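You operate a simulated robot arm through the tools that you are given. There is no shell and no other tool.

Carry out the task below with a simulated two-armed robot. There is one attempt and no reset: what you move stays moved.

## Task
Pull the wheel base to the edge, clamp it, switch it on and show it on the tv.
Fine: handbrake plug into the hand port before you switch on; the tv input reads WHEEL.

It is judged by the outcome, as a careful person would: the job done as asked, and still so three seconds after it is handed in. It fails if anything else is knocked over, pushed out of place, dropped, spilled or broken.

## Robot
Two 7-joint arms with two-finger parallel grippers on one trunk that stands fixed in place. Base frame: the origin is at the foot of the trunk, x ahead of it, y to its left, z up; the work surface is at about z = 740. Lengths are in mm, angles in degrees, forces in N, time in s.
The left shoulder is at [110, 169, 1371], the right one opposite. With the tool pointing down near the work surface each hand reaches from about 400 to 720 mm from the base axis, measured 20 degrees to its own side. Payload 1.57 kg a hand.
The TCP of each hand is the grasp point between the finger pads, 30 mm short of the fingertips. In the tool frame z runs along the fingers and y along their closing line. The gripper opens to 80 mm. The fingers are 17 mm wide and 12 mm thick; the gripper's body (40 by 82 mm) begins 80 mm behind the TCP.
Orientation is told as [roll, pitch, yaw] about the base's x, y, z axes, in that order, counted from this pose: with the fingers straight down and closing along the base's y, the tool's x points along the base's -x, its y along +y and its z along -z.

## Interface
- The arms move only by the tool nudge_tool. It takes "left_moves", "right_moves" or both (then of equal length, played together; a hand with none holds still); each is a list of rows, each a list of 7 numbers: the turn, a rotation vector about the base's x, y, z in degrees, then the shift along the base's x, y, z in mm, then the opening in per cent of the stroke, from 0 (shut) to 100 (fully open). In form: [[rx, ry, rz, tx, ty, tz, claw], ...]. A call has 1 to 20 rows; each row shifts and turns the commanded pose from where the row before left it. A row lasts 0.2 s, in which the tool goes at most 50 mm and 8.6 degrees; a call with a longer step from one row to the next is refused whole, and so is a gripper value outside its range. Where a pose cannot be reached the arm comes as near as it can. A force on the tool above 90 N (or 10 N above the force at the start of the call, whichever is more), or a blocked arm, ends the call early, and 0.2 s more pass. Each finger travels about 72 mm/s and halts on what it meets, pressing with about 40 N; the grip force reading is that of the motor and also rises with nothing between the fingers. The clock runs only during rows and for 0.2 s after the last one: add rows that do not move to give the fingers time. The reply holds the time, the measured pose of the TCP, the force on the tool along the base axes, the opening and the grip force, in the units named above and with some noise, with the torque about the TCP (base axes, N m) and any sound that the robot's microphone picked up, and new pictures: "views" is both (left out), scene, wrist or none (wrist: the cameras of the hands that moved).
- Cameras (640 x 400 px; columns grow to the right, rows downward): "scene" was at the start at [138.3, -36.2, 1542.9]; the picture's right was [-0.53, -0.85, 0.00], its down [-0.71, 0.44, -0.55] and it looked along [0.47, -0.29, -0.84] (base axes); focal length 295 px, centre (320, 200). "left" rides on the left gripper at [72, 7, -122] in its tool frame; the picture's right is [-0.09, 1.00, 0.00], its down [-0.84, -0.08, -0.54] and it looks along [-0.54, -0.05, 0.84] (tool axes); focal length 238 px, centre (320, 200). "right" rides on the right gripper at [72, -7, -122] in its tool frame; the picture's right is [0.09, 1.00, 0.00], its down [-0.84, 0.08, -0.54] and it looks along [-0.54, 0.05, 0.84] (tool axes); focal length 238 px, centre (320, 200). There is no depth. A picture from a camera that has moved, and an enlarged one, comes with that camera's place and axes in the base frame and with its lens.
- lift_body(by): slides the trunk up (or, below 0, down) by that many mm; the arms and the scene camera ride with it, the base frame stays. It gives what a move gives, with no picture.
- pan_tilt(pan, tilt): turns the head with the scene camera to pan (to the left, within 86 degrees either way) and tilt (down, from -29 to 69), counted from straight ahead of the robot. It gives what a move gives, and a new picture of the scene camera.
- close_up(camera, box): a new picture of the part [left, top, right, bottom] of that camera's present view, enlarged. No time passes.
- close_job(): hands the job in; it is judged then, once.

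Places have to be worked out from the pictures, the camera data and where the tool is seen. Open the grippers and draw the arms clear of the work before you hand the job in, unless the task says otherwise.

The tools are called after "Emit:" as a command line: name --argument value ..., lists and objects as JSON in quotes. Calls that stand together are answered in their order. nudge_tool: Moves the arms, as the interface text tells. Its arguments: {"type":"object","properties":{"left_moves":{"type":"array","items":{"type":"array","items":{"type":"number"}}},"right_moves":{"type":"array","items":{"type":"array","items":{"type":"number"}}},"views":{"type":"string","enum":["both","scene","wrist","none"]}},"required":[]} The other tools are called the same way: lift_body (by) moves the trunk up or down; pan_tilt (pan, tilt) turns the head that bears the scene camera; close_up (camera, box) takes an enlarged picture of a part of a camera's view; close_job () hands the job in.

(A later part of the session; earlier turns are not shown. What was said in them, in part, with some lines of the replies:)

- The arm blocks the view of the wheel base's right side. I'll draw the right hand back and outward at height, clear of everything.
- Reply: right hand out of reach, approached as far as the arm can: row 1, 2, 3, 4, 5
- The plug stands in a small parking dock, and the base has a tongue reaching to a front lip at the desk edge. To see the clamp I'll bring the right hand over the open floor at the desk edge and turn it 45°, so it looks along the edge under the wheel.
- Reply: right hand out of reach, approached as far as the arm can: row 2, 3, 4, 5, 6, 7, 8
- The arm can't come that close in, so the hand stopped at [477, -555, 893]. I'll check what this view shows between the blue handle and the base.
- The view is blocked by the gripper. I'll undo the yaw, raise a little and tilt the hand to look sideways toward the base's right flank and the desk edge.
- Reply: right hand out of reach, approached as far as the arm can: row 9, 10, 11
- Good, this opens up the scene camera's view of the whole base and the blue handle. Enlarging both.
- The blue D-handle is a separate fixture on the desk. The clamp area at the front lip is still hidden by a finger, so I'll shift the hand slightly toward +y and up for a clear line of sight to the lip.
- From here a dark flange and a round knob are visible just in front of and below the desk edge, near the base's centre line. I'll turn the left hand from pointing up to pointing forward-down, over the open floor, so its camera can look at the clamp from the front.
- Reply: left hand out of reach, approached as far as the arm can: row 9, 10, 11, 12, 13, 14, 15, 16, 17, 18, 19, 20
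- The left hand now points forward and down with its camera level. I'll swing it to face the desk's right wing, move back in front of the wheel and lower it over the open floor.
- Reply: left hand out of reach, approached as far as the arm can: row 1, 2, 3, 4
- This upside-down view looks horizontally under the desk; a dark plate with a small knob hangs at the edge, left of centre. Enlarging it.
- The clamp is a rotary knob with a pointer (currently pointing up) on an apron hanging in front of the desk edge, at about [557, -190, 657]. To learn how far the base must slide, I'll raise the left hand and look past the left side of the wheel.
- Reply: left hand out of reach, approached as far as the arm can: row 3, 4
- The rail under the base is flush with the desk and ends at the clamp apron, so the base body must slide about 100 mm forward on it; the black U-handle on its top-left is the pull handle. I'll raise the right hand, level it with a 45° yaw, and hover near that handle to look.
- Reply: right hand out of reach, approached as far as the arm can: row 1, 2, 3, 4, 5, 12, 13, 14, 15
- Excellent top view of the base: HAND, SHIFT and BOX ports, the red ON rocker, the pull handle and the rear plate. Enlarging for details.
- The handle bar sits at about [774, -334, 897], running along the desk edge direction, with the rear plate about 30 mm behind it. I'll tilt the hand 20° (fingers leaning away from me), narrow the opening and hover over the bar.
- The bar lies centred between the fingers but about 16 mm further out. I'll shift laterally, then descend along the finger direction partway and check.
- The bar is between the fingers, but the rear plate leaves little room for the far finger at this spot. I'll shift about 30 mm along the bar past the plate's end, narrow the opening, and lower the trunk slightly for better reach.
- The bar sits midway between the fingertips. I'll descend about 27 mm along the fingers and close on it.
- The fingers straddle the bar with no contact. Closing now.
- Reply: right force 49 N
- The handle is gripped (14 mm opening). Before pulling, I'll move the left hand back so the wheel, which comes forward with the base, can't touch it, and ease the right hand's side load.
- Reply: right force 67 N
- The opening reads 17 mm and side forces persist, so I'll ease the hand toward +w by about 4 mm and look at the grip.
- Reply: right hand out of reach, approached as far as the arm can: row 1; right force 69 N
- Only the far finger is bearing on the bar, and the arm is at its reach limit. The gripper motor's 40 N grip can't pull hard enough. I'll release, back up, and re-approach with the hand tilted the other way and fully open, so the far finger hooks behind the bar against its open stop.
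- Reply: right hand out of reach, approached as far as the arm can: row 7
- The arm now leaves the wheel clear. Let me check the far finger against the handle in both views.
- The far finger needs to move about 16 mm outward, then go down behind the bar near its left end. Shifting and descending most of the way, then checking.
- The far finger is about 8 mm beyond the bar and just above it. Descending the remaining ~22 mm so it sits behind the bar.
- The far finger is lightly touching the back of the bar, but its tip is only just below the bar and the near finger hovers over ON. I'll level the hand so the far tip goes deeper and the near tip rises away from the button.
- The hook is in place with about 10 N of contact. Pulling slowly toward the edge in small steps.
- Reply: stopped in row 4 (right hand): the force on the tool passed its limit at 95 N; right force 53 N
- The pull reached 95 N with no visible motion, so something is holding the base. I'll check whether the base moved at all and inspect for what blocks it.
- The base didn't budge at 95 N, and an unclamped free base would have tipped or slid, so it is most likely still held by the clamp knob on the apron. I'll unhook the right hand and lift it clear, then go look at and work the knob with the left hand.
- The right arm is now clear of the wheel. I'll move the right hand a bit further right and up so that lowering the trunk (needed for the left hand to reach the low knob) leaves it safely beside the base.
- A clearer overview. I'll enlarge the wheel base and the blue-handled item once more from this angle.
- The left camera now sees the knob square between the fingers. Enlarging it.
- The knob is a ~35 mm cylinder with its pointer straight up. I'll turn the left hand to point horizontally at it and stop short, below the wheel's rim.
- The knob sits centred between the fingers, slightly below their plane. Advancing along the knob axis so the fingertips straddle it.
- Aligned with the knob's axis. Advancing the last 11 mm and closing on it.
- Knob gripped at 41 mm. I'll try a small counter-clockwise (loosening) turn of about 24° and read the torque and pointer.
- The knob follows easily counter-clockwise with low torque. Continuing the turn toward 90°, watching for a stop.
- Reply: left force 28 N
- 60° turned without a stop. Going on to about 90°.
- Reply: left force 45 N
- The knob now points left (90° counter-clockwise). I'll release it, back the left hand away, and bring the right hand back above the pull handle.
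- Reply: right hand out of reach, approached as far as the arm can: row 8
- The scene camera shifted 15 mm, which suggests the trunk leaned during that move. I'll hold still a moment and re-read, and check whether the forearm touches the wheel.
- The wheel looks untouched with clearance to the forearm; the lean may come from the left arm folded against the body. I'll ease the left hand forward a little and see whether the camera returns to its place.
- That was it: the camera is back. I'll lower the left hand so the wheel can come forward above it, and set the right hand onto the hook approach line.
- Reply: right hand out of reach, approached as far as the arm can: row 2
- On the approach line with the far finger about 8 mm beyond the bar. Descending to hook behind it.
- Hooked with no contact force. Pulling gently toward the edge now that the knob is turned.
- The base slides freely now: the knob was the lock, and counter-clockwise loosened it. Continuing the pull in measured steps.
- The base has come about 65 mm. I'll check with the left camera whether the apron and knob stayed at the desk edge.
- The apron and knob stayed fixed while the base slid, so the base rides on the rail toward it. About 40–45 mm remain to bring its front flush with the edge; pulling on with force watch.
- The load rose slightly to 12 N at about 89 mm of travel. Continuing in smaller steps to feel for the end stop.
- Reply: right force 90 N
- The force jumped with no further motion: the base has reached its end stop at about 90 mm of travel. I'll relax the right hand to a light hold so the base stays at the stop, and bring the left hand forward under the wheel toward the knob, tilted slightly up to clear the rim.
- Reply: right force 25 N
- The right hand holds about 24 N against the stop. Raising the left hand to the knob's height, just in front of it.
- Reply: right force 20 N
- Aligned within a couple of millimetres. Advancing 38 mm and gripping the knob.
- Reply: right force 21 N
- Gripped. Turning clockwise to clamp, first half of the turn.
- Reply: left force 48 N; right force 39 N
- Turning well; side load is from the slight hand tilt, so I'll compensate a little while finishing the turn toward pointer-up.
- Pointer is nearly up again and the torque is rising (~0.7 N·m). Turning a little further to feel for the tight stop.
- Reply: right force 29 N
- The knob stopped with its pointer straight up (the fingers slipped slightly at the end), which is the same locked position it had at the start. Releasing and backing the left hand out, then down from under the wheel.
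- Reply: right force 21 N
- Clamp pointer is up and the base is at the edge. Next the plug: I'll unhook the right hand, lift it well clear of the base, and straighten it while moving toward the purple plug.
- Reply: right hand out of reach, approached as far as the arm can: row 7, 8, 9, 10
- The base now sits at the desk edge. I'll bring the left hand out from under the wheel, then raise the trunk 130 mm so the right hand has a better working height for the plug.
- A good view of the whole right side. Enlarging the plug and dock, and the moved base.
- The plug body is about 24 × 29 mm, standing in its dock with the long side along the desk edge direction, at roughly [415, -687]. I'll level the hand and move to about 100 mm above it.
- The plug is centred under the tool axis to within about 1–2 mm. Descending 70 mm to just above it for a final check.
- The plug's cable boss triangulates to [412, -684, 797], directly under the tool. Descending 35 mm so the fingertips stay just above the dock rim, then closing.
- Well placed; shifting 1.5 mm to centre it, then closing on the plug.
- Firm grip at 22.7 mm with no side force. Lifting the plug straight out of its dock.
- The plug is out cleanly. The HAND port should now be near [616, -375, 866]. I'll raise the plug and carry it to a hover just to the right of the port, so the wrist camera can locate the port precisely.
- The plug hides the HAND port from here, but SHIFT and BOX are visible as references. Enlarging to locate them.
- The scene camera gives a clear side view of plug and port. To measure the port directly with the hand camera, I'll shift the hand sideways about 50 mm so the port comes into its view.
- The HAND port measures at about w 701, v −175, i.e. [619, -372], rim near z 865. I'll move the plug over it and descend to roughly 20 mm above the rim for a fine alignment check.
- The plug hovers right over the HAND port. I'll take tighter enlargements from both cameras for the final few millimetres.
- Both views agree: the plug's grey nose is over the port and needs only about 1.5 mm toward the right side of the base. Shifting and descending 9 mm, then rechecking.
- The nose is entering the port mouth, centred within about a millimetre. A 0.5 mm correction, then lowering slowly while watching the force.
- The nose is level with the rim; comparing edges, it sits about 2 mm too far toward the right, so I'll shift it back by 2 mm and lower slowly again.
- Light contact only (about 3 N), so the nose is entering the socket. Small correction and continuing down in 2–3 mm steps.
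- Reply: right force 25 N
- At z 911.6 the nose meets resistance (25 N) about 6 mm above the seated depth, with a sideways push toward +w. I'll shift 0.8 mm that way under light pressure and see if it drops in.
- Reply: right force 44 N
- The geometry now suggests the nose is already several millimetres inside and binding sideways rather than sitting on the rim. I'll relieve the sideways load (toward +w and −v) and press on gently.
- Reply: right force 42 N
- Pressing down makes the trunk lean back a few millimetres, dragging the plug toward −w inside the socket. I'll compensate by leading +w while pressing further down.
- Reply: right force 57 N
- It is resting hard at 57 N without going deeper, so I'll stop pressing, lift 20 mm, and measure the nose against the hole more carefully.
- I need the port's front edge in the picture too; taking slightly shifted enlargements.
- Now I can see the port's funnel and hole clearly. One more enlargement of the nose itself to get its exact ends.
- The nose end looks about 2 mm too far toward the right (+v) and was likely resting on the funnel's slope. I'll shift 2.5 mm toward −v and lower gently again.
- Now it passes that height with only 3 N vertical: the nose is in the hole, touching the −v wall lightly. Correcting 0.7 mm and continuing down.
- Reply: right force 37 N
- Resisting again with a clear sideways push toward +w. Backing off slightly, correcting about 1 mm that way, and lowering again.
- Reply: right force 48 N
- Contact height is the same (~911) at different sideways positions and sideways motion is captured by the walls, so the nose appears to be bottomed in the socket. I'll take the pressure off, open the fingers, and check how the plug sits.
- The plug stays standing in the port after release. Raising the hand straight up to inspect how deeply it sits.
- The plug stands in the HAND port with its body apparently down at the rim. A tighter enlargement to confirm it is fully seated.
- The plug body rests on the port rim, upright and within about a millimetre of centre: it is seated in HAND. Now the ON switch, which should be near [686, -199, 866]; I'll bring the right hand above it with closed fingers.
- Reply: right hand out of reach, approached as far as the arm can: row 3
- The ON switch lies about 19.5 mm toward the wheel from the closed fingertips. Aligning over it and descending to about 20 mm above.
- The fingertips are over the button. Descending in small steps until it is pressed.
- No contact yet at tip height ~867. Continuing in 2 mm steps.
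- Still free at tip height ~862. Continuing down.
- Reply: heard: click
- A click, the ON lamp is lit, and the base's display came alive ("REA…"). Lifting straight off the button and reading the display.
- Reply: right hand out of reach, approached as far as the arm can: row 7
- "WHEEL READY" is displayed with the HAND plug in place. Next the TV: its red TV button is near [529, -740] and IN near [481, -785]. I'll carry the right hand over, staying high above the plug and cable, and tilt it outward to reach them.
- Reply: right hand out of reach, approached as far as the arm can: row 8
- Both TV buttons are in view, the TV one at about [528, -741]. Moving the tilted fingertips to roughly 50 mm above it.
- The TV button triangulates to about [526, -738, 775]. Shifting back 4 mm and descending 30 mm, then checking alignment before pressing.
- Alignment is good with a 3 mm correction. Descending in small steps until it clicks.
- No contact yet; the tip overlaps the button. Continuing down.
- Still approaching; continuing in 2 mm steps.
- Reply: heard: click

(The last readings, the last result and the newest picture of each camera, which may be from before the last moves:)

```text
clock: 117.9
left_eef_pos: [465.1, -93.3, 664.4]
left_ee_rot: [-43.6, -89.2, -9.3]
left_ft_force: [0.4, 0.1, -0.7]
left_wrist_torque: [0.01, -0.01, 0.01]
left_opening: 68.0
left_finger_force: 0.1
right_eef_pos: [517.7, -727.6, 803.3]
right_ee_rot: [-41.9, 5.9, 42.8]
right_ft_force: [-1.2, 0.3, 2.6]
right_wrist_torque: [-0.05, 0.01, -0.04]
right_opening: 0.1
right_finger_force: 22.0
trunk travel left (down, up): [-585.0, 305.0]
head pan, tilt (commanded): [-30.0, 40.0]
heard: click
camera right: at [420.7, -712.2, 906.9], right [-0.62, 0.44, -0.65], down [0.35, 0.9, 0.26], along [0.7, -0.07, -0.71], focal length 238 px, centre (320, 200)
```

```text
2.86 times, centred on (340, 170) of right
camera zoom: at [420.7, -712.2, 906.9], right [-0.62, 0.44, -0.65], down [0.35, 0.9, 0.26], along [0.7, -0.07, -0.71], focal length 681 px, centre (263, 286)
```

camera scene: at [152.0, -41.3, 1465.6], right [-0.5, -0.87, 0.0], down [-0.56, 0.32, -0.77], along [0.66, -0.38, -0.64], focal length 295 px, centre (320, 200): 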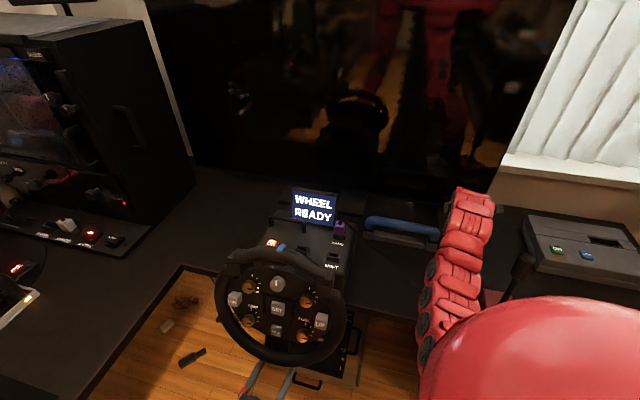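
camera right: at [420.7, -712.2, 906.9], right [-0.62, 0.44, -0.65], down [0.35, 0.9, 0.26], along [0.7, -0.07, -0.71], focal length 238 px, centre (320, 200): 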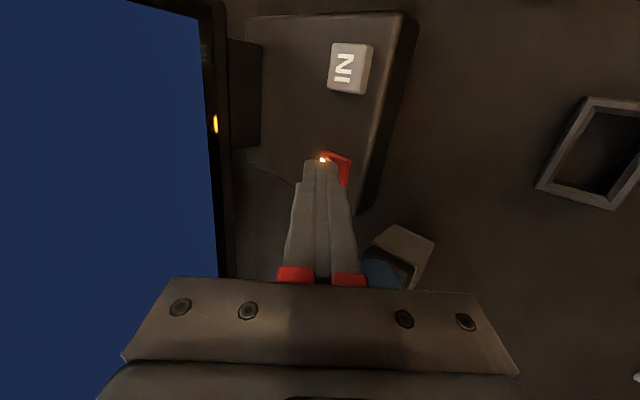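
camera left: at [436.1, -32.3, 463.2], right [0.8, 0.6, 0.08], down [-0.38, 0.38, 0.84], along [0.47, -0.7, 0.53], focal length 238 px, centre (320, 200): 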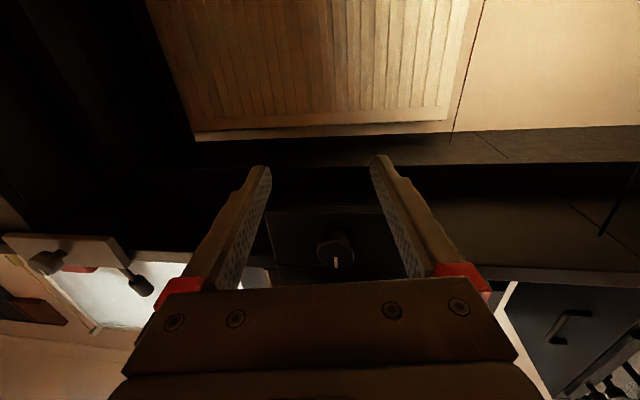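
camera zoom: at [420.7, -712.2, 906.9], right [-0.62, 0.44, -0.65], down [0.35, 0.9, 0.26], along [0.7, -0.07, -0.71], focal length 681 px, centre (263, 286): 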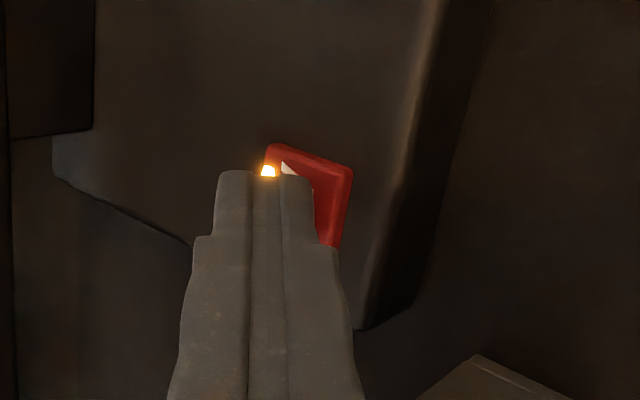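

Click: the TV lamp is lit and the screen has come on. Lifting off and turning the head to read the screen.

Emit:
nudge_tool --right_moves '[[0, 0, 0, 0, 0, 10, 0], [0, 0, 0, 0, 0, 20, 0], [0, 0, 0, -5, 5, 25, 0], [0, 0, 0, 0, 0, 0, 0]]' --views "wrist"

Emit:
pan_tilt --pan -40 --tilt 25

```text
clock: 118.9
left_eef_pos: [465.7, -94.4, 665.6]
left_ee_rot: [-42.5, -89.1, -10.5]
left_ft_force: [0.4, -0.2, 0.4]
left_wrist_torque: [-0.01, 0.02, -0.01]
left_opening: 68.1
left_finger_force: 0.0
right_eef_pos: [511.5, -722.6, 858.6]
right_ee_rot: [-41.7, 6.0, 42.7]
right_ft_force: [0.1, 0.1, 0.0]
right_wrist_torque: [-0.01, 0.0, 0.03]
right_opening: 0.0
right_finger_force: 21.5
trunk travel left (down, up): [-585.0, 305.0]
head pan, tilt (commanded): [-30.0, 40.0]
camera right: at [415.5, -706.7, 961.6], right [-0.62, 0.44, -0.65], down [0.35, 0.9, 0.27], along [0.7, -0.06, -0.71], focal length 238 px, centre (320, 200)
```

right: 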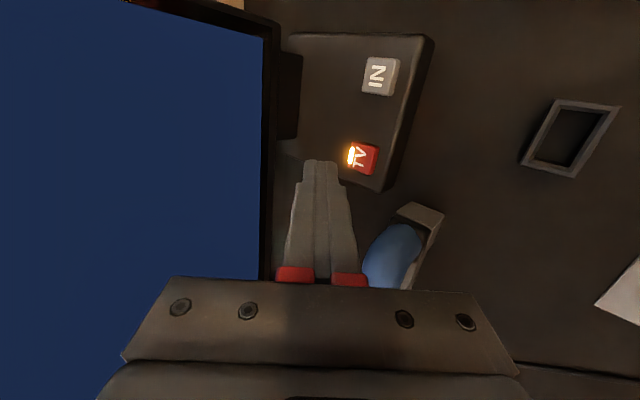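

```text
clock: 119.7
left_eef_pos: [465.1, -93.9, 664.7]
left_ee_rot: [-43.0, -89.2, -10.1]
left_ft_force: [-0.1, 0.7, -0.6]
left_wrist_torque: [-0.04, 0.0, -0.02]
left_opening: 67.7
left_finger_force: 0.0
right_eef_pos: [511.4, -722.1, 859.2]
right_ee_rot: [-41.6, 5.9, 42.7]
right_ft_force: [-0.3, -0.6, -0.5]
right_wrist_torque: [0.0, 0.01, -0.01]
right_opening: 0.0
right_finger_force: 21.3
trunk travel left (down, up): [-585.0, 305.0]
head pan, tilt (commanded): [-40.0, 25.0]
camera scene: at [149.0, -58.4, 1488.8], right [-0.64, -0.77, 0.0], down [-0.32, 0.27, -0.91], along [0.69, -0.58, -0.42], focal length 295 px, centre (320, 200)
```

scene: 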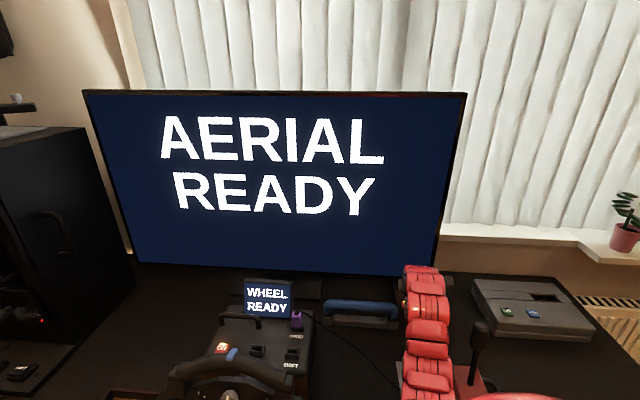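

The TV is on but shows "AERIAL READY", so I need the IN button, about 66 mm to the right of TV. I'll move over it in small steps while watching the handbrake lever's clearance.

Emit:
nudge_tool --right_moves '[[0, 0, 0, -14, -17, 0, 0], [0, 0, 0, -14, -17, 0, 0], [0, 0, 0, -13, -17, 0, 0], [0, 0, 0, 0, 0, 0, 0]]' --views "both"

Emit:
close_up --camera "scene" --box '[370, 250, 530, 400]'

Emit:
close_up --camera "right" --box '[260, 80, 420, 220]'

```text
clock: 120.7
left_eef_pos: [465.9, -93.9, 664.6]
left_ee_rot: [-43.5, -89.2, -9.5]
left_ft_force: [0.1, 0.5, 0.4]
left_wrist_torque: [-0.01, 0.01, 0.01]
left_opening: 68.0
left_finger_force: 0.0
right_eef_pos: [469.3, -772.5, 856.2]
right_ee_rot: [-41.9, 5.8, 42.8]
right_ft_force: [-0.4, 0.1, 0.0]
right_wrist_torque: [0.01, 0.02, 0.01]
right_opening: 0.2
right_finger_force: 21.5
trunk travel left (down, up): [-585.0, 305.0]
head pan, tilt (commanded): [-40.0, 25.0]
camera scene: at [149.2, -58.2, 1488.9], right [-0.64, -0.77, 0.0], down [-0.32, 0.27, -0.91], along [0.69, -0.58, -0.42], focal length 295 px, centre (320, 200)
camera right: at [374.0, -757.5, 960.7], right [-0.62, 0.44, -0.65], down [0.35, 0.9, 0.26], along [0.7, -0.07, -0.71], focal length 238 px, centre (320, 200)
```

scene: 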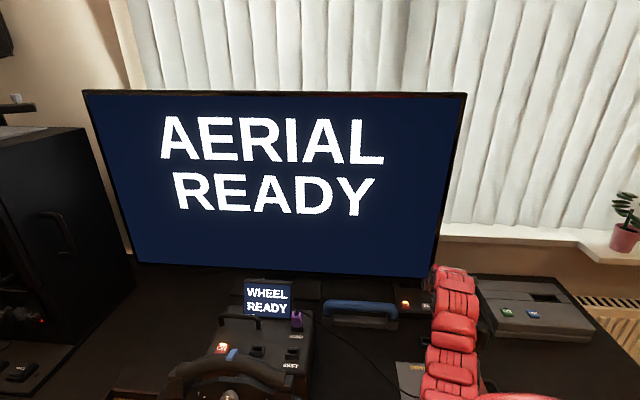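
right: 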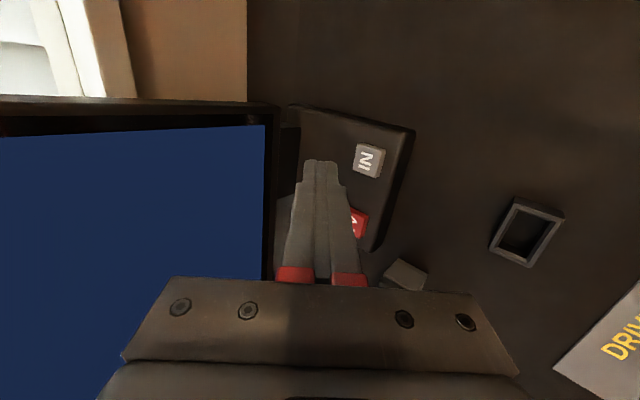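

```text
2.67 times, centred on (450, 325) of scene
camera zoom: at [149.2, -58.2, 1488.9], right [-0.64, -0.77, 0.0], down [-0.32, 0.27, -0.91], along [0.69, -0.58, -0.42], focal length 786 px, centre (-27, -133)
```

zoom: 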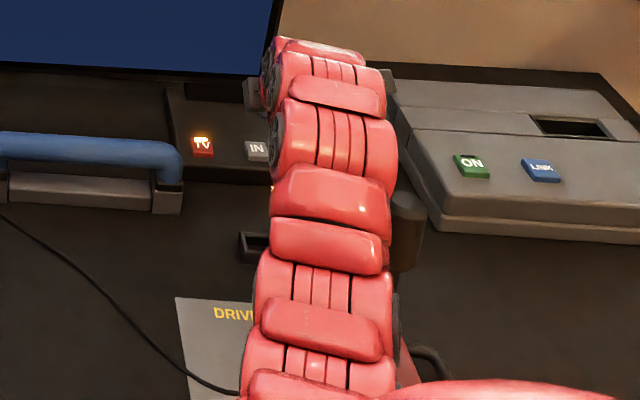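

```text
2.86 times, centred on (340, 150) of right
camera zoom: at [374.0, -757.5, 960.7], right [-0.62, 0.44, -0.65], down [0.35, 0.9, 0.26], along [0.7, -0.07, -0.71], focal length 681 px, centre (263, 343)
```

zoom: 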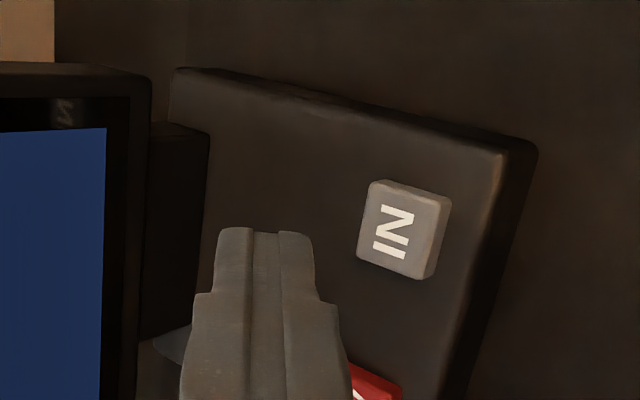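

The lever hasn't been touched, but descending here would bring the forearm close to it. I'll swing the hand 18° about the vertical so the wrist and forearm move away from the lever, keeping the fingertips over IN.

Emit:
nudge_tool --right_moves '[[0, 0, -6, 1, 1, 0, 0], [0, 0, -6, 1, 1, 0, 0], [0, 0, -6, 0, 1, 0, 0], [0, 0, 0, 0, 0, 0, 0]]' --views "both"

Emit:
close_up --camera "scene" --box '[370, 250, 530, 400]'

Emit:
close_up --camera "right" --box '[260, 80, 420, 220]'

```text
clock: 121.7
left_eef_pos: [465.8, -93.9, 665.6]
left_ee_rot: [-42.4, -89.2, -10.6]
left_ft_force: [0.6, -0.2, 0.1]
left_wrist_torque: [0.0, -0.03, 0.0]
left_opening: 68.2
left_finger_force: 0.0
right_eef_pos: [472.2, -770.9, 858.8]
right_ee_rot: [-41.7, 5.9, 24.7]
right_ft_force: [0.5, -0.1, -0.2]
right_wrist_torque: [0.02, 0.0, 0.0]
right_opening: 0.2
right_finger_force: 21.1
trunk travel left (down, up): [-585.0, 305.0]
head pan, tilt (commanded): [-40.0, 25.0]
camera scene: at [148.6, -58.8, 1488.9], right [-0.64, -0.77, 0.0], down [-0.32, 0.27, -0.91], along [0.69, -0.58, -0.42], focal length 295 px, centre (320, 200)
camera right: at [384.8, -725.9, 961.6], right [-0.46, 0.61, -0.65], down [0.61, 0.74, 0.26], along [0.64, -0.28, -0.71], focal length 238 px, centre (320, 200)
```

scene: 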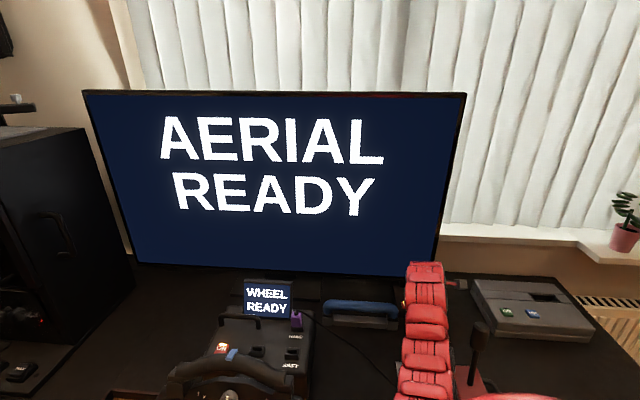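
right: 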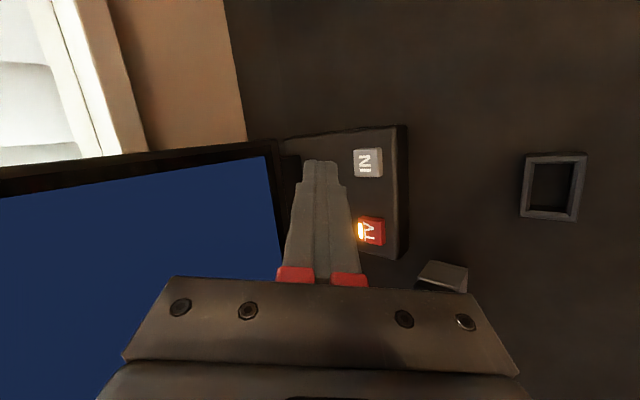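

```text
2.67 times, centred on (450, 325) of scene
camera zoom: at [148.6, -58.8, 1488.9], right [-0.64, -0.77, 0.0], down [-0.32, 0.27, -0.91], along [0.69, -0.58, -0.42], focal length 786 px, centre (-27, -133)
```

zoom: 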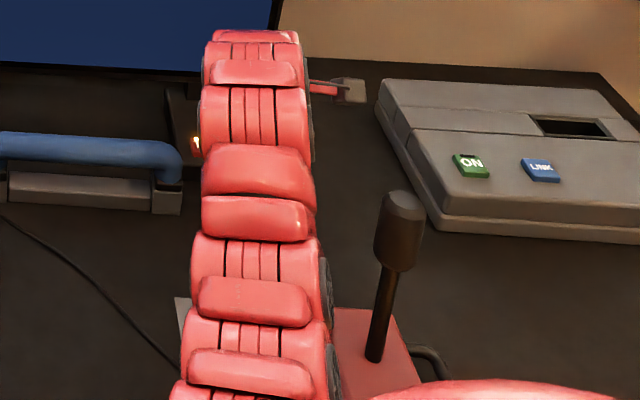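

```text
2.86 times, centred on (340, 150) of right
camera zoom: at [384.8, -725.9, 961.6], right [-0.46, 0.61, -0.65], down [0.61, 0.74, 0.26], along [0.64, -0.28, -0.71], focal length 681 px, centre (263, 343)
```

zoom: 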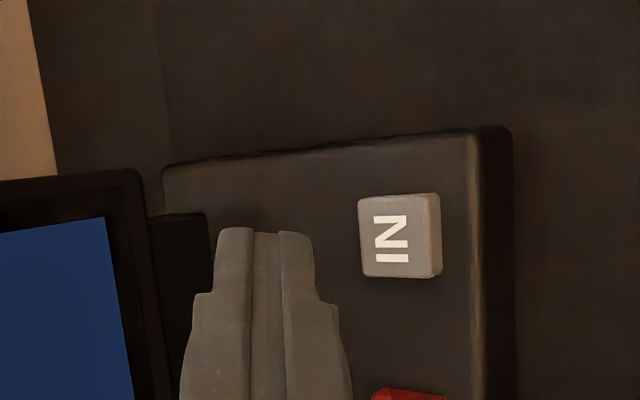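

The forearm is now well clear of the lever. Shifting 6.5 mm to line the tip up with IN and descending to just above it.

Emit:
nudge_tool --right_moves '[[0, 0, 0, 6.5, -0.5, 0, 0], [0, 0, 0, 0, 0, -15, 0], [0, 0, 0, 0, 0, -15, 0], [0, 0, 0, 0, 0, -13, 0], [0, 0, 0, 0, 0, 0, 0]]' --views "both"

Emit:
close_up --camera "right" --box '[260, 80, 420, 220]'

Emit:
close_up --camera "scene" --box '[370, 250, 530, 400]'

```text
clock: 122.9
left_eef_pos: [465.2, -94.2, 664.8]
left_ee_rot: [-42.8, -89.2, -10.1]
left_ft_force: [0.3, -0.6, 0.5]
left_wrist_torque: [0.01, 0.0, -0.01]
left_opening: 68.1
left_finger_force: 0.0
right_eef_pos: [477.8, -770.0, 816.8]
right_ee_rot: [-41.8, 6.0, 24.8]
right_ft_force: [0.4, 0.2, 0.2]
right_wrist_torque: [-0.01, 0.01, 0.01]
right_opening: 0.0
right_finger_force: 21.5
trunk travel left (down, up): [-585.0, 305.0]
head pan, tilt (commanded): [-40.0, 25.0]
camera scene: at [148.9, -58.4, 1488.9], right [-0.64, -0.77, 0.0], down [-0.32, 0.27, -0.91], along [0.69, -0.58, -0.42], focal length 295 px, centre (320, 200)
camera right: at [392.6, -725.9, 919.5], right [-0.46, 0.61, -0.65], down [0.61, 0.74, 0.26], along [0.64, -0.28, -0.71], focal length 238 px, centre (320, 200)
```

scene: 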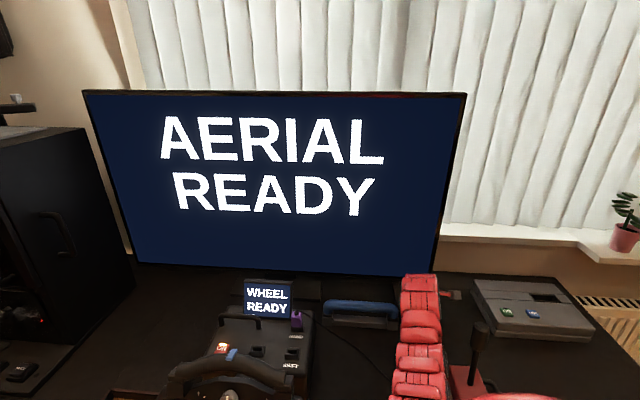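
right: 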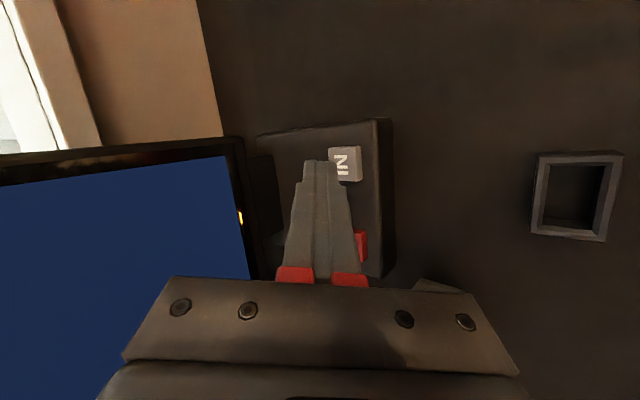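

```text
2.86 times, centred on (340, 150) of right
camera zoom: at [392.6, -725.9, 919.5], right [-0.46, 0.61, -0.65], down [0.61, 0.74, 0.26], along [0.64, -0.28, -0.71], focal length 681 px, centre (263, 343)
```

zoom: 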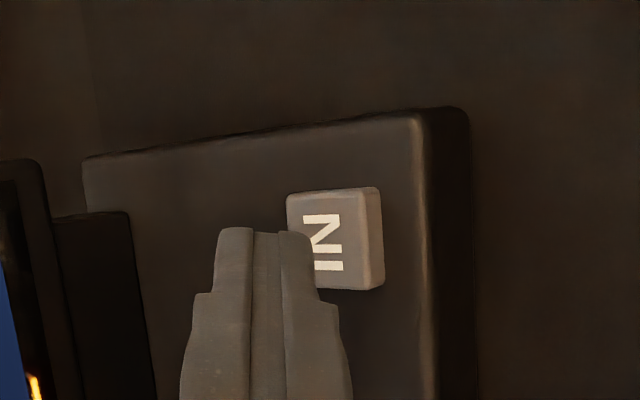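

```text
2.67 times, centred on (450, 325) of scene
camera zoom: at [148.9, -58.4, 1488.9], right [-0.64, -0.77, 0.0], down [-0.32, 0.27, -0.91], along [0.69, -0.58, -0.42], focal length 786 px, centre (-27, -133)
```

zoom: 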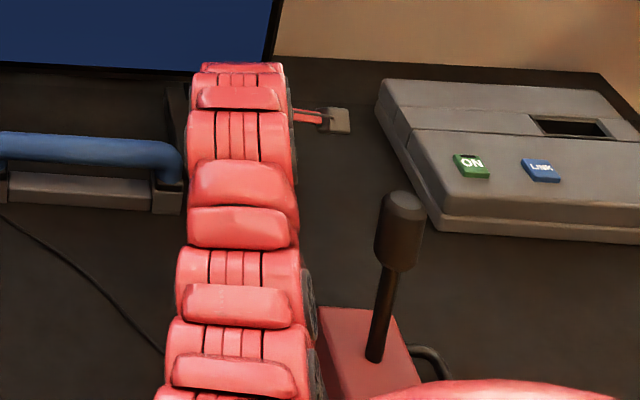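

Clear of the lever, tip overlapping IN. Descending in 2 mm steps for a single press.

Emit:
nudge_tool --right_moves '[[0, 0, 0, 0, 0, -3, 0], [0, 0, 0, 0, 0, -2, 0], [0, 0, 0, 0, 0, -2, 0], [0, 0, 0, 0, 0, -2, 0], [0, 0, 0, 0, 0, 0, 0]]' --views "wrist"

```text
clock: 124.1
left_eef_pos: [465.4, -93.6, 665.8]
left_ee_rot: [-43.1, -89.2, -9.9]
left_ft_force: [0.0, -0.7, 0.1]
left_wrist_torque: [-0.02, 0.03, 0.04]
left_opening: 68.0
left_finger_force: 0.0
right_eef_pos: [479.8, -771.2, 807.6]
right_ee_rot: [-41.7, 5.9, 24.8]
right_ft_force: [-0.3, 0.7, -0.9]
right_wrist_torque: [0.01, 0.02, 0.0]
right_opening: 0.0
right_finger_force: 21.5
trunk travel left (down, up): [-585.0, 305.0]
head pan, tilt (commanded): [-40.0, 25.0]
camera right: at [393.1, -727.0, 910.7], right [-0.46, 0.61, -0.65], down [0.61, 0.74, 0.26], along [0.64, -0.28, -0.71], focal length 238 px, centre (320, 200)
```

right: 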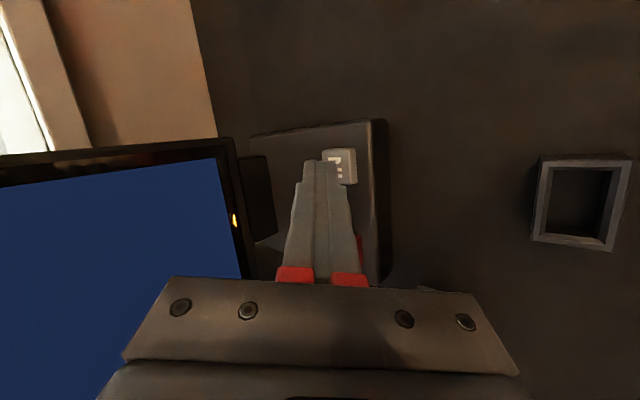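

No contact yet at 807.6. Two more 2 mm steps.

Emit:
nudge_tool --right_moves '[[0, 0, 0, 0, 0, -2, 0], [0, 0, 0, 0, 0, -2, 0], [0, 0, 0, 0, 0, 0, 0]]' --views "both"

```text
clock: 124.9
left_eef_pos: [465.7, -94.9, 665.1]
left_ee_rot: [-43.6, -89.2, -9.5]
left_ft_force: [0.4, -0.4, -0.7]
left_wrist_torque: [0.0, 0.0, 0.0]
left_opening: 67.8
left_finger_force: 0.1
right_eef_pos: [478.6, -771.2, 803.2]
right_ee_rot: [-41.8, 5.9, 24.8]
right_ft_force: [-0.1, -1.2, 1.3]
right_wrist_torque: [-0.01, -0.05, 0.01]
right_opening: 0.0
right_finger_force: 20.7
trunk travel left (down, up): [-585.0, 305.0]
head pan, tilt (commanded): [-40.0, 25.0]
heard: click
camera scene: at [148.8, -58.2, 1489.0], right [-0.64, -0.77, 0.0], down [-0.32, 0.27, -0.91], along [0.69, -0.58, -0.42], focal length 295 px, centre (320, 200)
camera right: at [392.6, -727.1, 906.4], right [-0.46, 0.61, -0.65], down [0.61, 0.74, 0.26], along [0.64, -0.28, -0.71], focal length 238 px, centre (320, 200)
```

scene: 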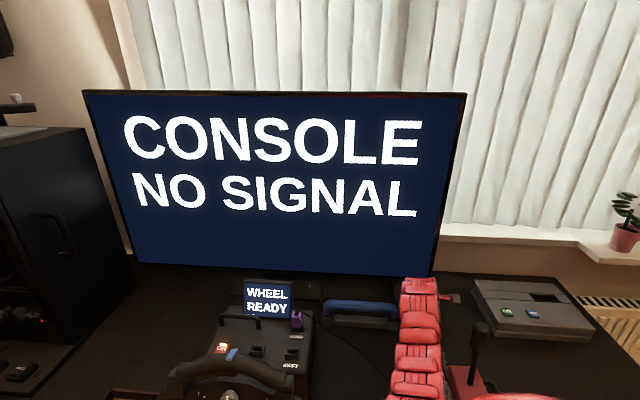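
right: 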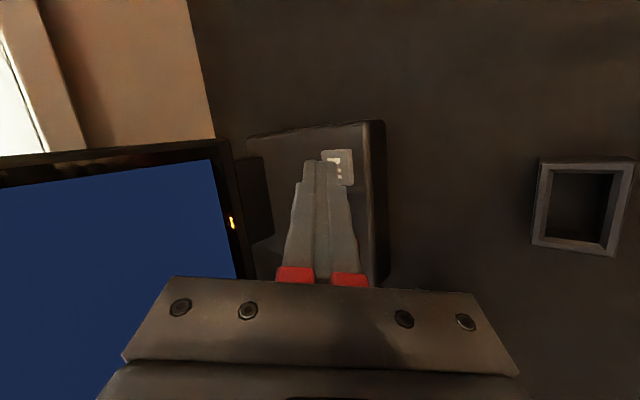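

One click moved the input to CONSOLE. Lifting to release the button, then pressing once more.

Emit:
nudge_tool --right_moves '[[0, 0, 0, 0, 0, 5, 0], [0, 0, 0, 0, 0, 5, 0], [0, 0, 0, 0, 0, 0, 0], [0, 0, 0, 0, 0, -4, 0], [0, 0, 0, 0, 0, -3, 0], [0, 0, 0, 0, 0, -3, 0], [0, 0, 0, 0, 0, 0, 0]]' --views "scene"

```text
clock: 126.5
left_eef_pos: [465.1, -93.7, 664.7]
left_ee_rot: [-43.7, -89.3, -9.3]
left_ft_force: [-0.3, 0.5, -0.7]
left_wrist_torque: [-0.01, 0.01, 0.02]
left_opening: 67.8
left_finger_force: 0.1
right_eef_pos: [479.3, -771.4, 803.3]
right_ee_rot: [-41.8, 6.0, 24.8]
right_ft_force: [-0.7, -0.4, 2.4]
right_wrist_torque: [-0.04, -0.01, 0.02]
right_opening: 0.0
right_finger_force: 21.4
trunk travel left (down, up): [-585.0, 305.0]
head pan, tilt (commanded): [-40.0, 25.0]
heard: click
camera scene: at [148.7, -58.3, 1489.0], right [-0.64, -0.77, 0.0], down [-0.32, 0.27, -0.91], along [0.69, -0.58, -0.42], focal length 295 px, centre (320, 200)
```

scene: 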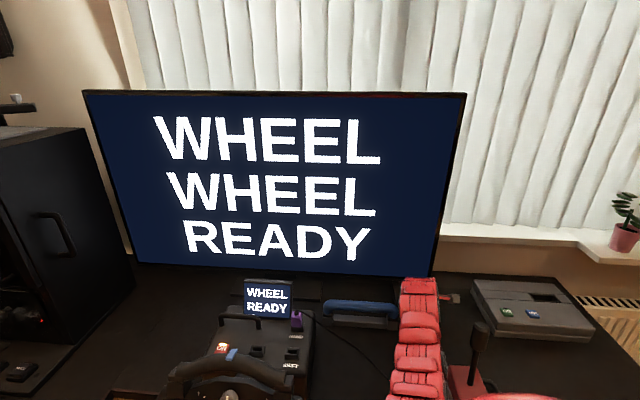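

The TV now reads WHEEL / WHEEL READY. Lifting off the button, then drawing the right hand up and back, and the left hand out from under the wheel.

Emit:
nudge_tool --right_moves '[[0, 0, 0, 0, 0, 6, 0], [0, 0, 0, 0, 0, 20, 0], [0, 0, 0, 0, 0, 30, 0], [0, 0, 0, 0, 10, 30, 0], [0, 0, 0, 5, 25, 20, 0], [0, 0, 0, 5, 30, 15, 0], [0, 0, 0, 5, 30, 10, 20]]' --left_moves '[[0, 0, -3, -7, 7, 0, 85], [0, 0, -3, -5, 12, 0, 85], [0, 0, -3, 0, 25, 0, 85], [0, 0, -3, 0, 30, 0, 85], [0, 0, -3, 0, 30, 0, 85], [0, 0, -3, 0, 30, 0, 85], [0, 0, -2, 0, 20, 0, 85]]' --views "both"

```text
clock: 128.1
left_eef_pos: [452.3, 60.4, 664.9]
left_ee_rot: [-49.2, -89.3, -23.7]
left_ft_force: [-0.1, 0.9, 0.3]
left_wrist_torque: [-0.03, 0.0, -0.01]
left_opening: 68.0
left_finger_force: 0.1
right_eef_pos: [494.0, -677.6, 933.5]
right_ee_rot: [-41.8, 5.9, 24.8]
right_ft_force: [-0.6, 0.4, 0.2]
right_wrist_torque: [0.02, -0.02, 0.02]
right_opening: 16.0
right_finger_force: 0.0
trunk travel left (down, up): [-585.0, 305.0]
head pan, tilt (commanded): [-40.0, 25.0]
camera scene: at [149.3, -57.8, 1488.9], right [-0.64, -0.77, 0.0], down [-0.32, 0.27, -0.91], along [0.69, -0.58, -0.42], focal length 295 px, centre (320, 200)
camera right: at [407.7, -633.0, 1036.8], right [-0.46, 0.61, -0.65], down [0.61, 0.74, 0.26], along [0.64, -0.28, -0.71], focal length 238 px, centre (320, 200)
camera left: at [421.8, 179.7, 594.7], right [0.95, 0.29, 0.08], down [-0.22, 0.49, 0.84], along [0.2, -0.82, 0.53], focal length 238 px, centre (320, 200)
```

scene: 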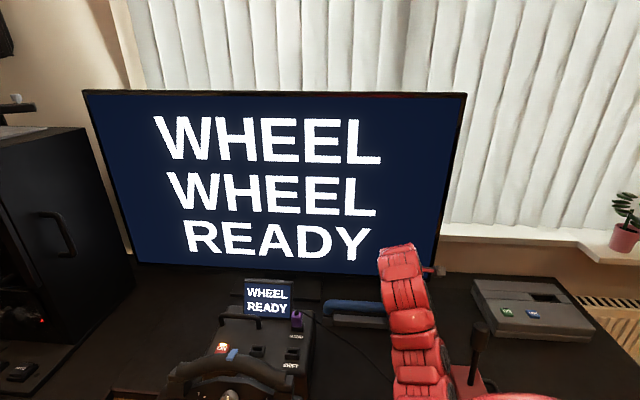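
right: 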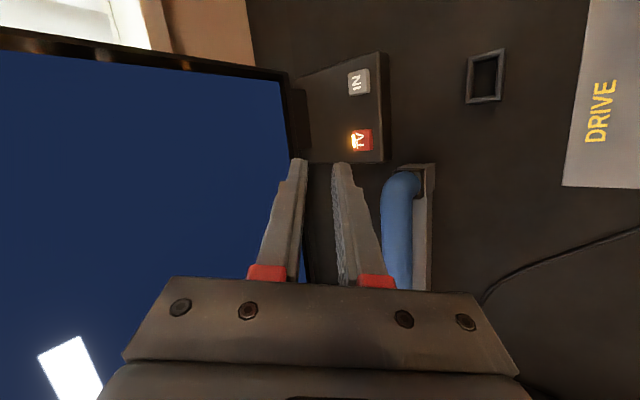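
left: 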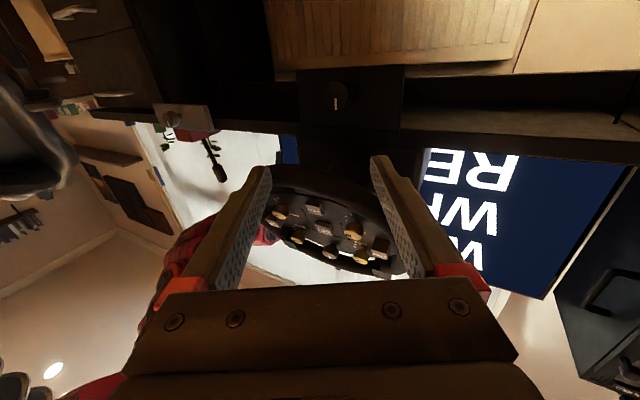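

Everything shows as wanted. I'll check the clamp knob's pointer and the plug once more.

Emit:
close_up --camera "left" --box '[290, 50, 410, 140]'

Emit:
close_up --camera "left" --box '[140, 80, 240, 160]'

Emit:
close_up --camera "scene" --box '[200, 260, 340, 400]'

```text
4.44 times, centred on (350, 95) of left
camera zoom: at [421.8, 179.7, 594.7], right [0.95, 0.29, 0.08], down [-0.22, 0.49, 0.84], along [0.2, -0.82, 0.53], focal length 1059 px, centre (187, 667)
```

zoom: 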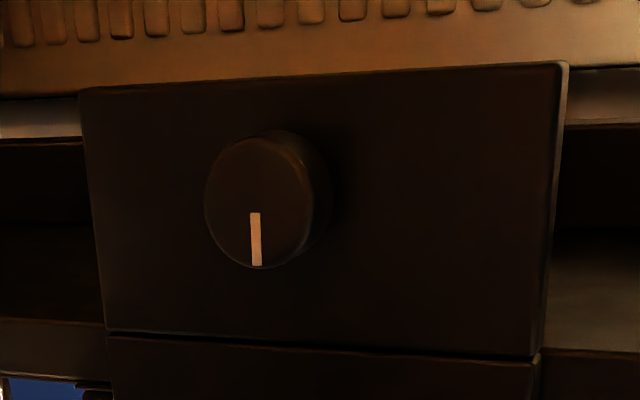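

```text
5.00 times, centred on (190, 120) of left
camera zoom: at [421.8, 179.7, 594.7], right [0.95, 0.29, 0.08], down [-0.22, 0.49, 0.84], along [0.2, -0.82, 0.53], focal length 1192 px, centre (970, 600)
```

zoom: 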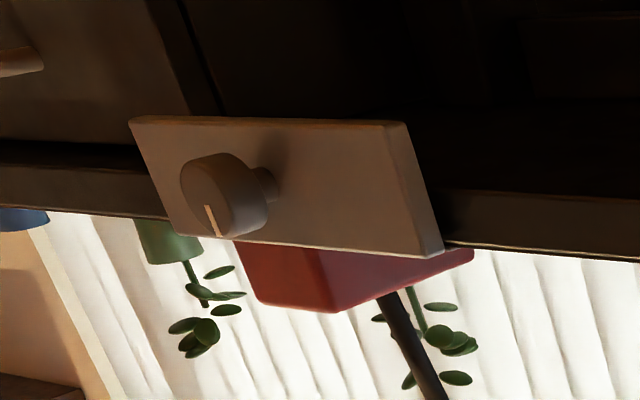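

```text
2.86 times, centred on (270, 330) of scene
camera zoom: at [149.3, -57.8, 1488.9], right [-0.64, -0.77, 0.0], down [-0.32, 0.27, -0.91], along [0.69, -0.58, -0.42], focal length 842 px, centre (463, -171)
```

zoom: 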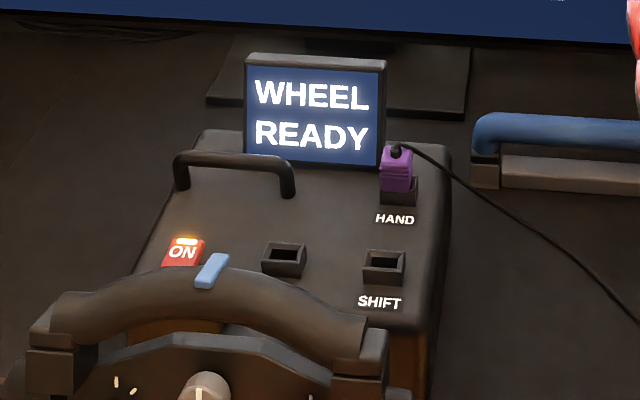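

The pointer is exactly up at its stop, the plug is seated in HAND, ON is lit and the displays read WHEEL READY. Now drawing the right arm up and clear, both grippers opening.

Emit:
nudge_tool --right_moves '[[0, 0, 0, -5, 10, 20, 40], [6.65, 2.18, 0, -5, 16, 22, 60], [6.65, 2.18, 0, -5, 16, 22, 80], [6.65, 2.18, 0, -5, 16, 22, 100], [6.65, 2.18, 0, -5, 16, 22, 100], [6.65, 2.18, 0, -5, 16, 22, 100], [6.65, 2.18, 0, -5, 16, 22, 100], [0, 0, 0, 0, 0, 0, 100]]' --left_moves '[[0, 0, 0, 0, 0, 0, 100], [0, 0, 0, 0, 10, 0, 100], [0, 0, 0, 0, 10, 0, 100], [0, 0, 0, 0, 10, 0, 100], [0, 0, 0, 0, 0, 0, 100], [0, 0, 0, 0, 0, 0, 100], [0, 0, 0, 0, 0, 0, 100], [0, 0, 0, 0, 0, 0, 100]]' --views "both"

Emit:
pan_tilt --pan -38 --tilt 38

```text
clock: 129.9
left_eef_pos: [452.1, 91.5, 665.0]
left_ee_rot: [-47.1, -89.4, -25.7]
left_ft_force: [0.6, -0.3, -0.4]
left_wrist_torque: [0.05, 0.01, -0.02]
left_opening: 79.8
left_finger_force: 0.0
right_eef_pos: [479.1, -592.9, 1029.6]
right_ee_rot: [-0.3, 0.2, 26.9]
right_ft_force: [-0.4, -0.1, -0.1]
right_wrist_torque: [0.0, 0.0, -0.04]
right_opening: 80.1
right_finger_force: 0.0
right hand out of reach, approached as far as the arm can: row 3, 6, 7
trunk travel left (down, up): [-585.0, 305.0]
head pan, tilt (commanded): [-40.0, 25.0]
camera scene: at [148.6, -56.7, 1489.0], right [-0.64, -0.77, 0.0], down [-0.32, 0.27, -0.91], along [0.69, -0.58, -0.42], focal length 295 px, centre (320, 200)
camera right: at [418.8, -629.9, 1152.2], right [-0.53, 0.85, 0.0], down [0.71, 0.45, 0.54], along [0.46, 0.29, -0.84], focal length 238 px, centre (320, 200)
camera left: at [421.5, 210.4, 595.3], right [0.95, 0.29, 0.08], down [-0.22, 0.49, 0.84], along [0.2, -0.82, 0.53], focal length 238 px, centre (320, 200)
```

scene: 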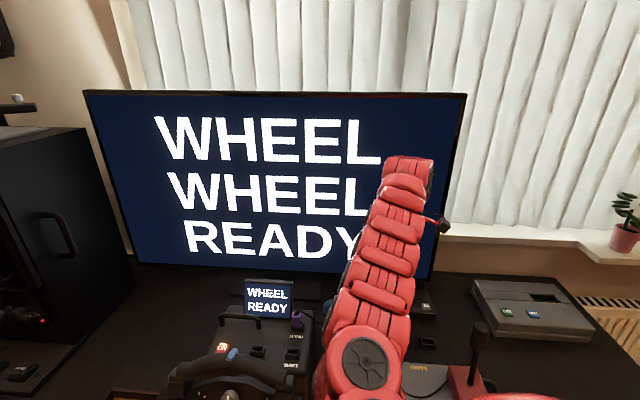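
right: 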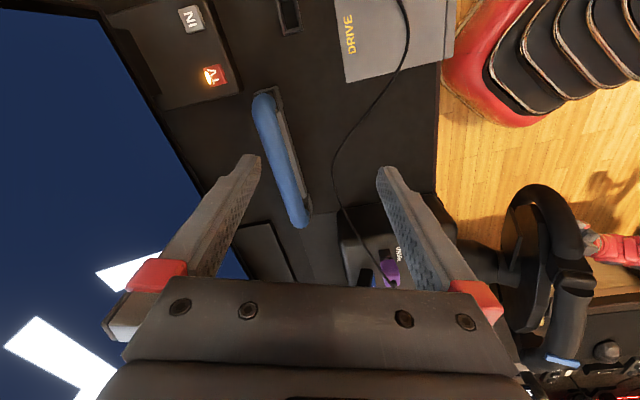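
left: 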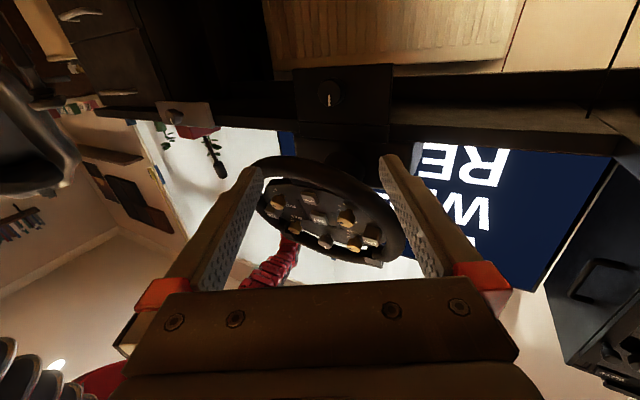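

```text
clock: 130.7
left_eef_pos: [451.5, 91.0, 665.3]
left_ee_rot: [-42.9, -89.2, -30.0]
left_ft_force: [0.5, -0.1, -0.2]
left_wrist_torque: [-0.01, 0.02, -0.01]
left_opening: 80.0
left_finger_force: 0.0
right_eef_pos: [479.6, -595.0, 1027.7]
right_ee_rot: [-0.3, 0.2, 27.0]
right_ft_force: [-0.3, 0.1, 0.7]
right_wrist_torque: [0.02, 0.0, 0.0]
right_opening: 80.1
right_finger_force: 0.0
trunk travel left (down, up): [-585.0, 305.0]
head pan, tilt (commanded): [-38.0, 38.0]
camera scene: at [146.5, -52.6, 1468.6], right [-0.62, -0.79, 0.0], down [-0.48, 0.38, -0.79], along [0.62, -0.49, -0.62], focal length 295 px, centre (320, 200)
```

scene: 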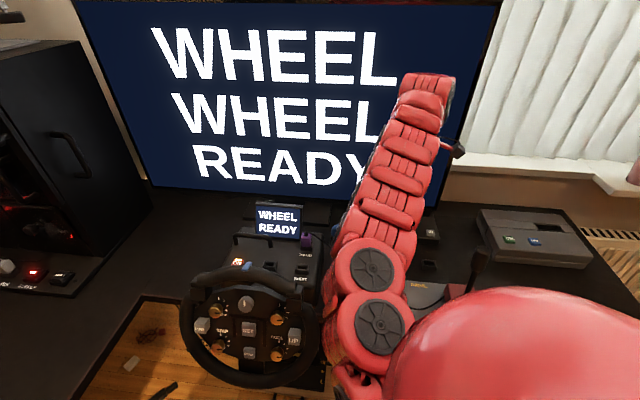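

The right elbow looks near the wheel's right side from here. Checking the clearance.

Emit:
close_up --camera "scene" --box '[220, 230, 420, 400]'

Emit:
close_up --camera "left" --box '[220, 140, 420, 290]'

Emit:
close_up --camera "right" --box '[320, 180, 640, 380]'

```text
2.35 times, centred on (320, 315) of scene
camera zoom: at [146.5, -52.6, 1468.6], right [-0.62, -0.79, 0.0], down [-0.48, 0.38, -0.79], along [0.62, -0.49, -0.62], focal length 694 px, centre (320, -71)
```

zoom: 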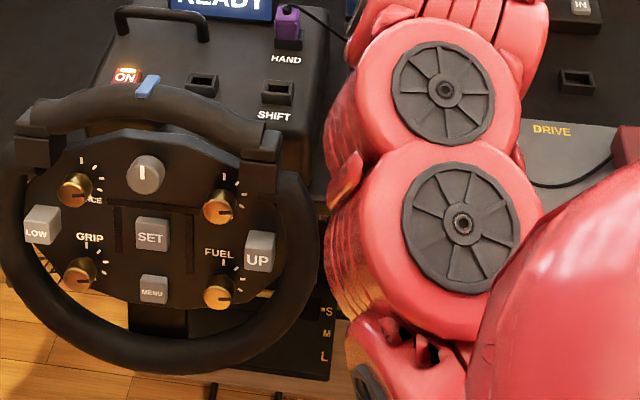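

```text
2.67 times, centred on (320, 215) of left
camera zoom: at [421.6, 209.5, 595.4], right [0.95, 0.29, 0.08], down [-0.22, 0.49, 0.84], along [0.2, -0.82, 0.53], focal length 636 px, centre (320, 160)
```

zoom: 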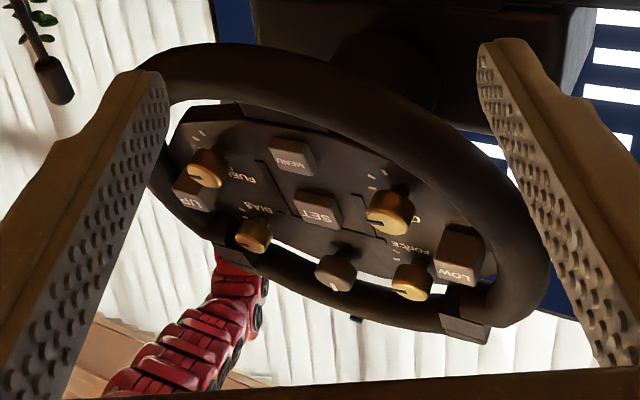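

```text
2.00 times, centred on (480, 280) of right
camera zoom: at [419.1, -631.4, 1151.1], right [-0.53, 0.85, 0.0], down [0.71, 0.45, 0.54], along [0.46, 0.29, -0.84], focal length 477 px, centre (0, 40)
```

zoom: 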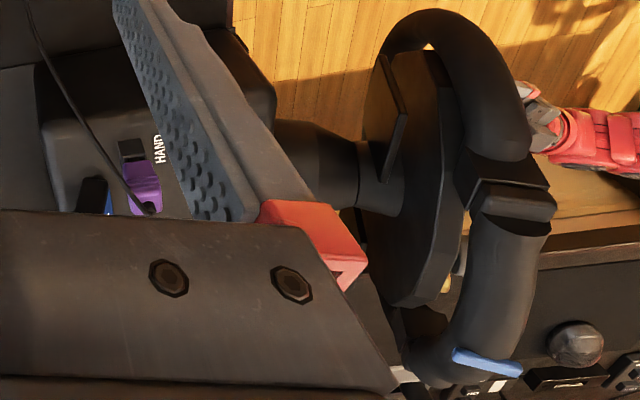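

There is clearance, but I'll raise the trunk 100 mm so both arms sit higher and farther from the wheel, then take a last look.

Emit:
lift_body --by 100

Emit:
nudge_tool --right_moves '[[0, 0, 0, -10, -15, 0, 100], [0, 0, 0, -10, -15, 0, 100], [0, 0, 0, 0, 0, 0, 100], [0, 0, 0, 0, 0, 0, 100]]' --views "both"

Emit:
close_up --camera "scene" --box '[160, 180, 480, 400]'

```text
clock: 132.0
left_eef_pos: [452.7, 90.4, 764.9]
left_ee_rot: [-43.8, -89.2, -29.0]
left_ft_force: [0.0, -0.6, 0.5]
left_wrist_torque: [-0.01, 0.0, 0.02]
left_opening: 80.2
left_finger_force: 0.0
right_eef_pos: [480.2, -593.7, 1127.7]
right_ee_rot: [-0.1, 0.2, 27.0]
right_ft_force: [0.1, 0.0, 0.0]
right_wrist_torque: [-0.03, -0.01, 0.02]
right_opening: 79.9
right_finger_force: 0.0
trunk travel left (down, up): [-685.0, 205.0]
head pan, tilt (commanded): [-38.0, 38.0]
```

```text
clock: 133.0
left_eef_pos: [452.1, 91.5, 764.9]
left_ee_rot: [-42.0, -89.2, -31.0]
left_ft_force: [0.0, -0.6, 0.4]
left_wrist_torque: [-0.03, 0.04, -0.02]
left_opening: 79.8
left_finger_force: 0.1
right_eef_pos: [459.0, -624.0, 1127.2]
right_ee_rot: [-0.1, -0.1, 27.0]
right_ft_force: [-0.4, 0.0, 0.0]
right_wrist_torque: [0.04, -0.04, -0.02]
right_opening: 79.9
right_finger_force: 0.2
trunk travel left (down, up): [-685.0, 205.0]
head pan, tilt (commanded): [-38.0, 38.0]
camera scene: at [146.3, -52.8, 1568.6], right [-0.62, -0.79, 0.0], down [-0.49, 0.38, -0.79], along [0.62, -0.48, -0.62], focal length 295 px, centre (320, 200)
camera right: at [398.6, -661.8, 1251.2], right [-0.53, 0.85, 0.0], down [0.71, 0.45, 0.54], along [0.46, 0.29, -0.84], focal length 238 px, centre (320, 200)
```

scene: 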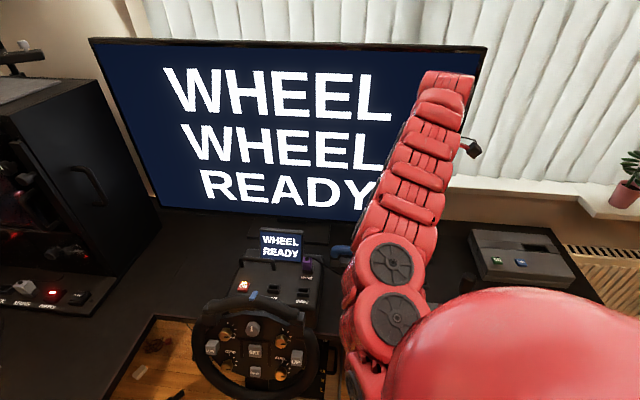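
right: 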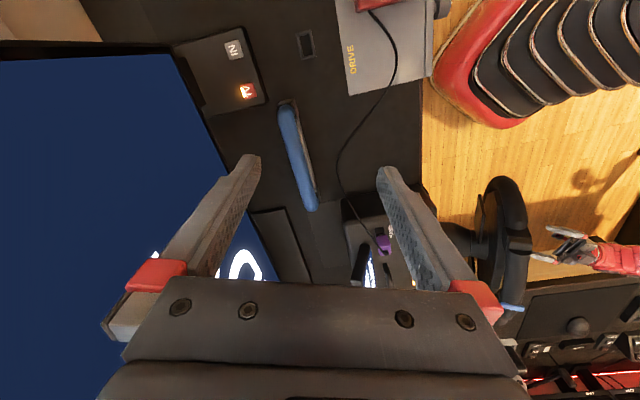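

```text
1.82 times, centred on (320, 290) of scene
camera zoom: at [146.3, -52.8, 1568.6], right [-0.62, -0.79, 0.0], down [-0.49, 0.38, -0.79], along [0.62, -0.48, -0.62], focal length 536 px, centre (320, 36)
```

zoom: 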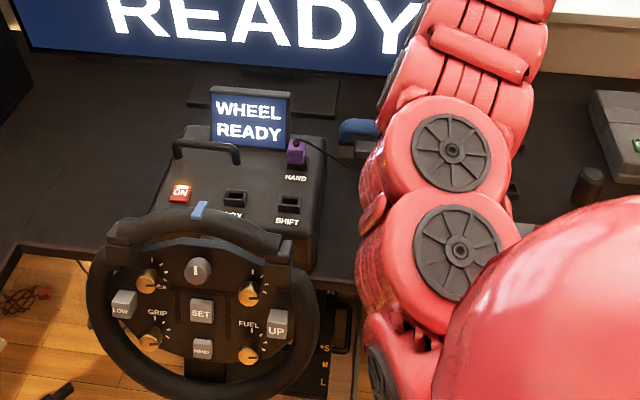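

The base is at the edge stop with its clamp knob back at the tight stop. The handbrake plug went into HAND before ON was pressed, and the TV input reads WHEEL / WHEEL READY. Both grippers are open and the arms are clear of the work. Handing the job in.

Emit:
close_job

```text
The job is handed in.
```

The wheel base is at the desk edge, clamped and switched on. The TV input reads WHEEL, with WHEEL READY underneath.

- **Base:** It was still clamped where it stood, so I loosened the knob and pulled the base about 90 mm forward to its stop. I then turned the knob back to its original tight position. I did not push-test the base after re-clamping. At that same knob position it had held against about 95 N before I loosened it.
- **Handbrake plug:** I put it into the HAND port before switching on. It stands upright with its body on the port rim.
- **Switch and TV:** The ON lamp is lit and the base's own display reads WHEEL READY. The TV came on at AERIAL. It took two presses of IN to reach WHEEL.

As far as the cameras showed, nothing was knocked over or moved out of place. Both grippers are open and the arms are clear of the work.
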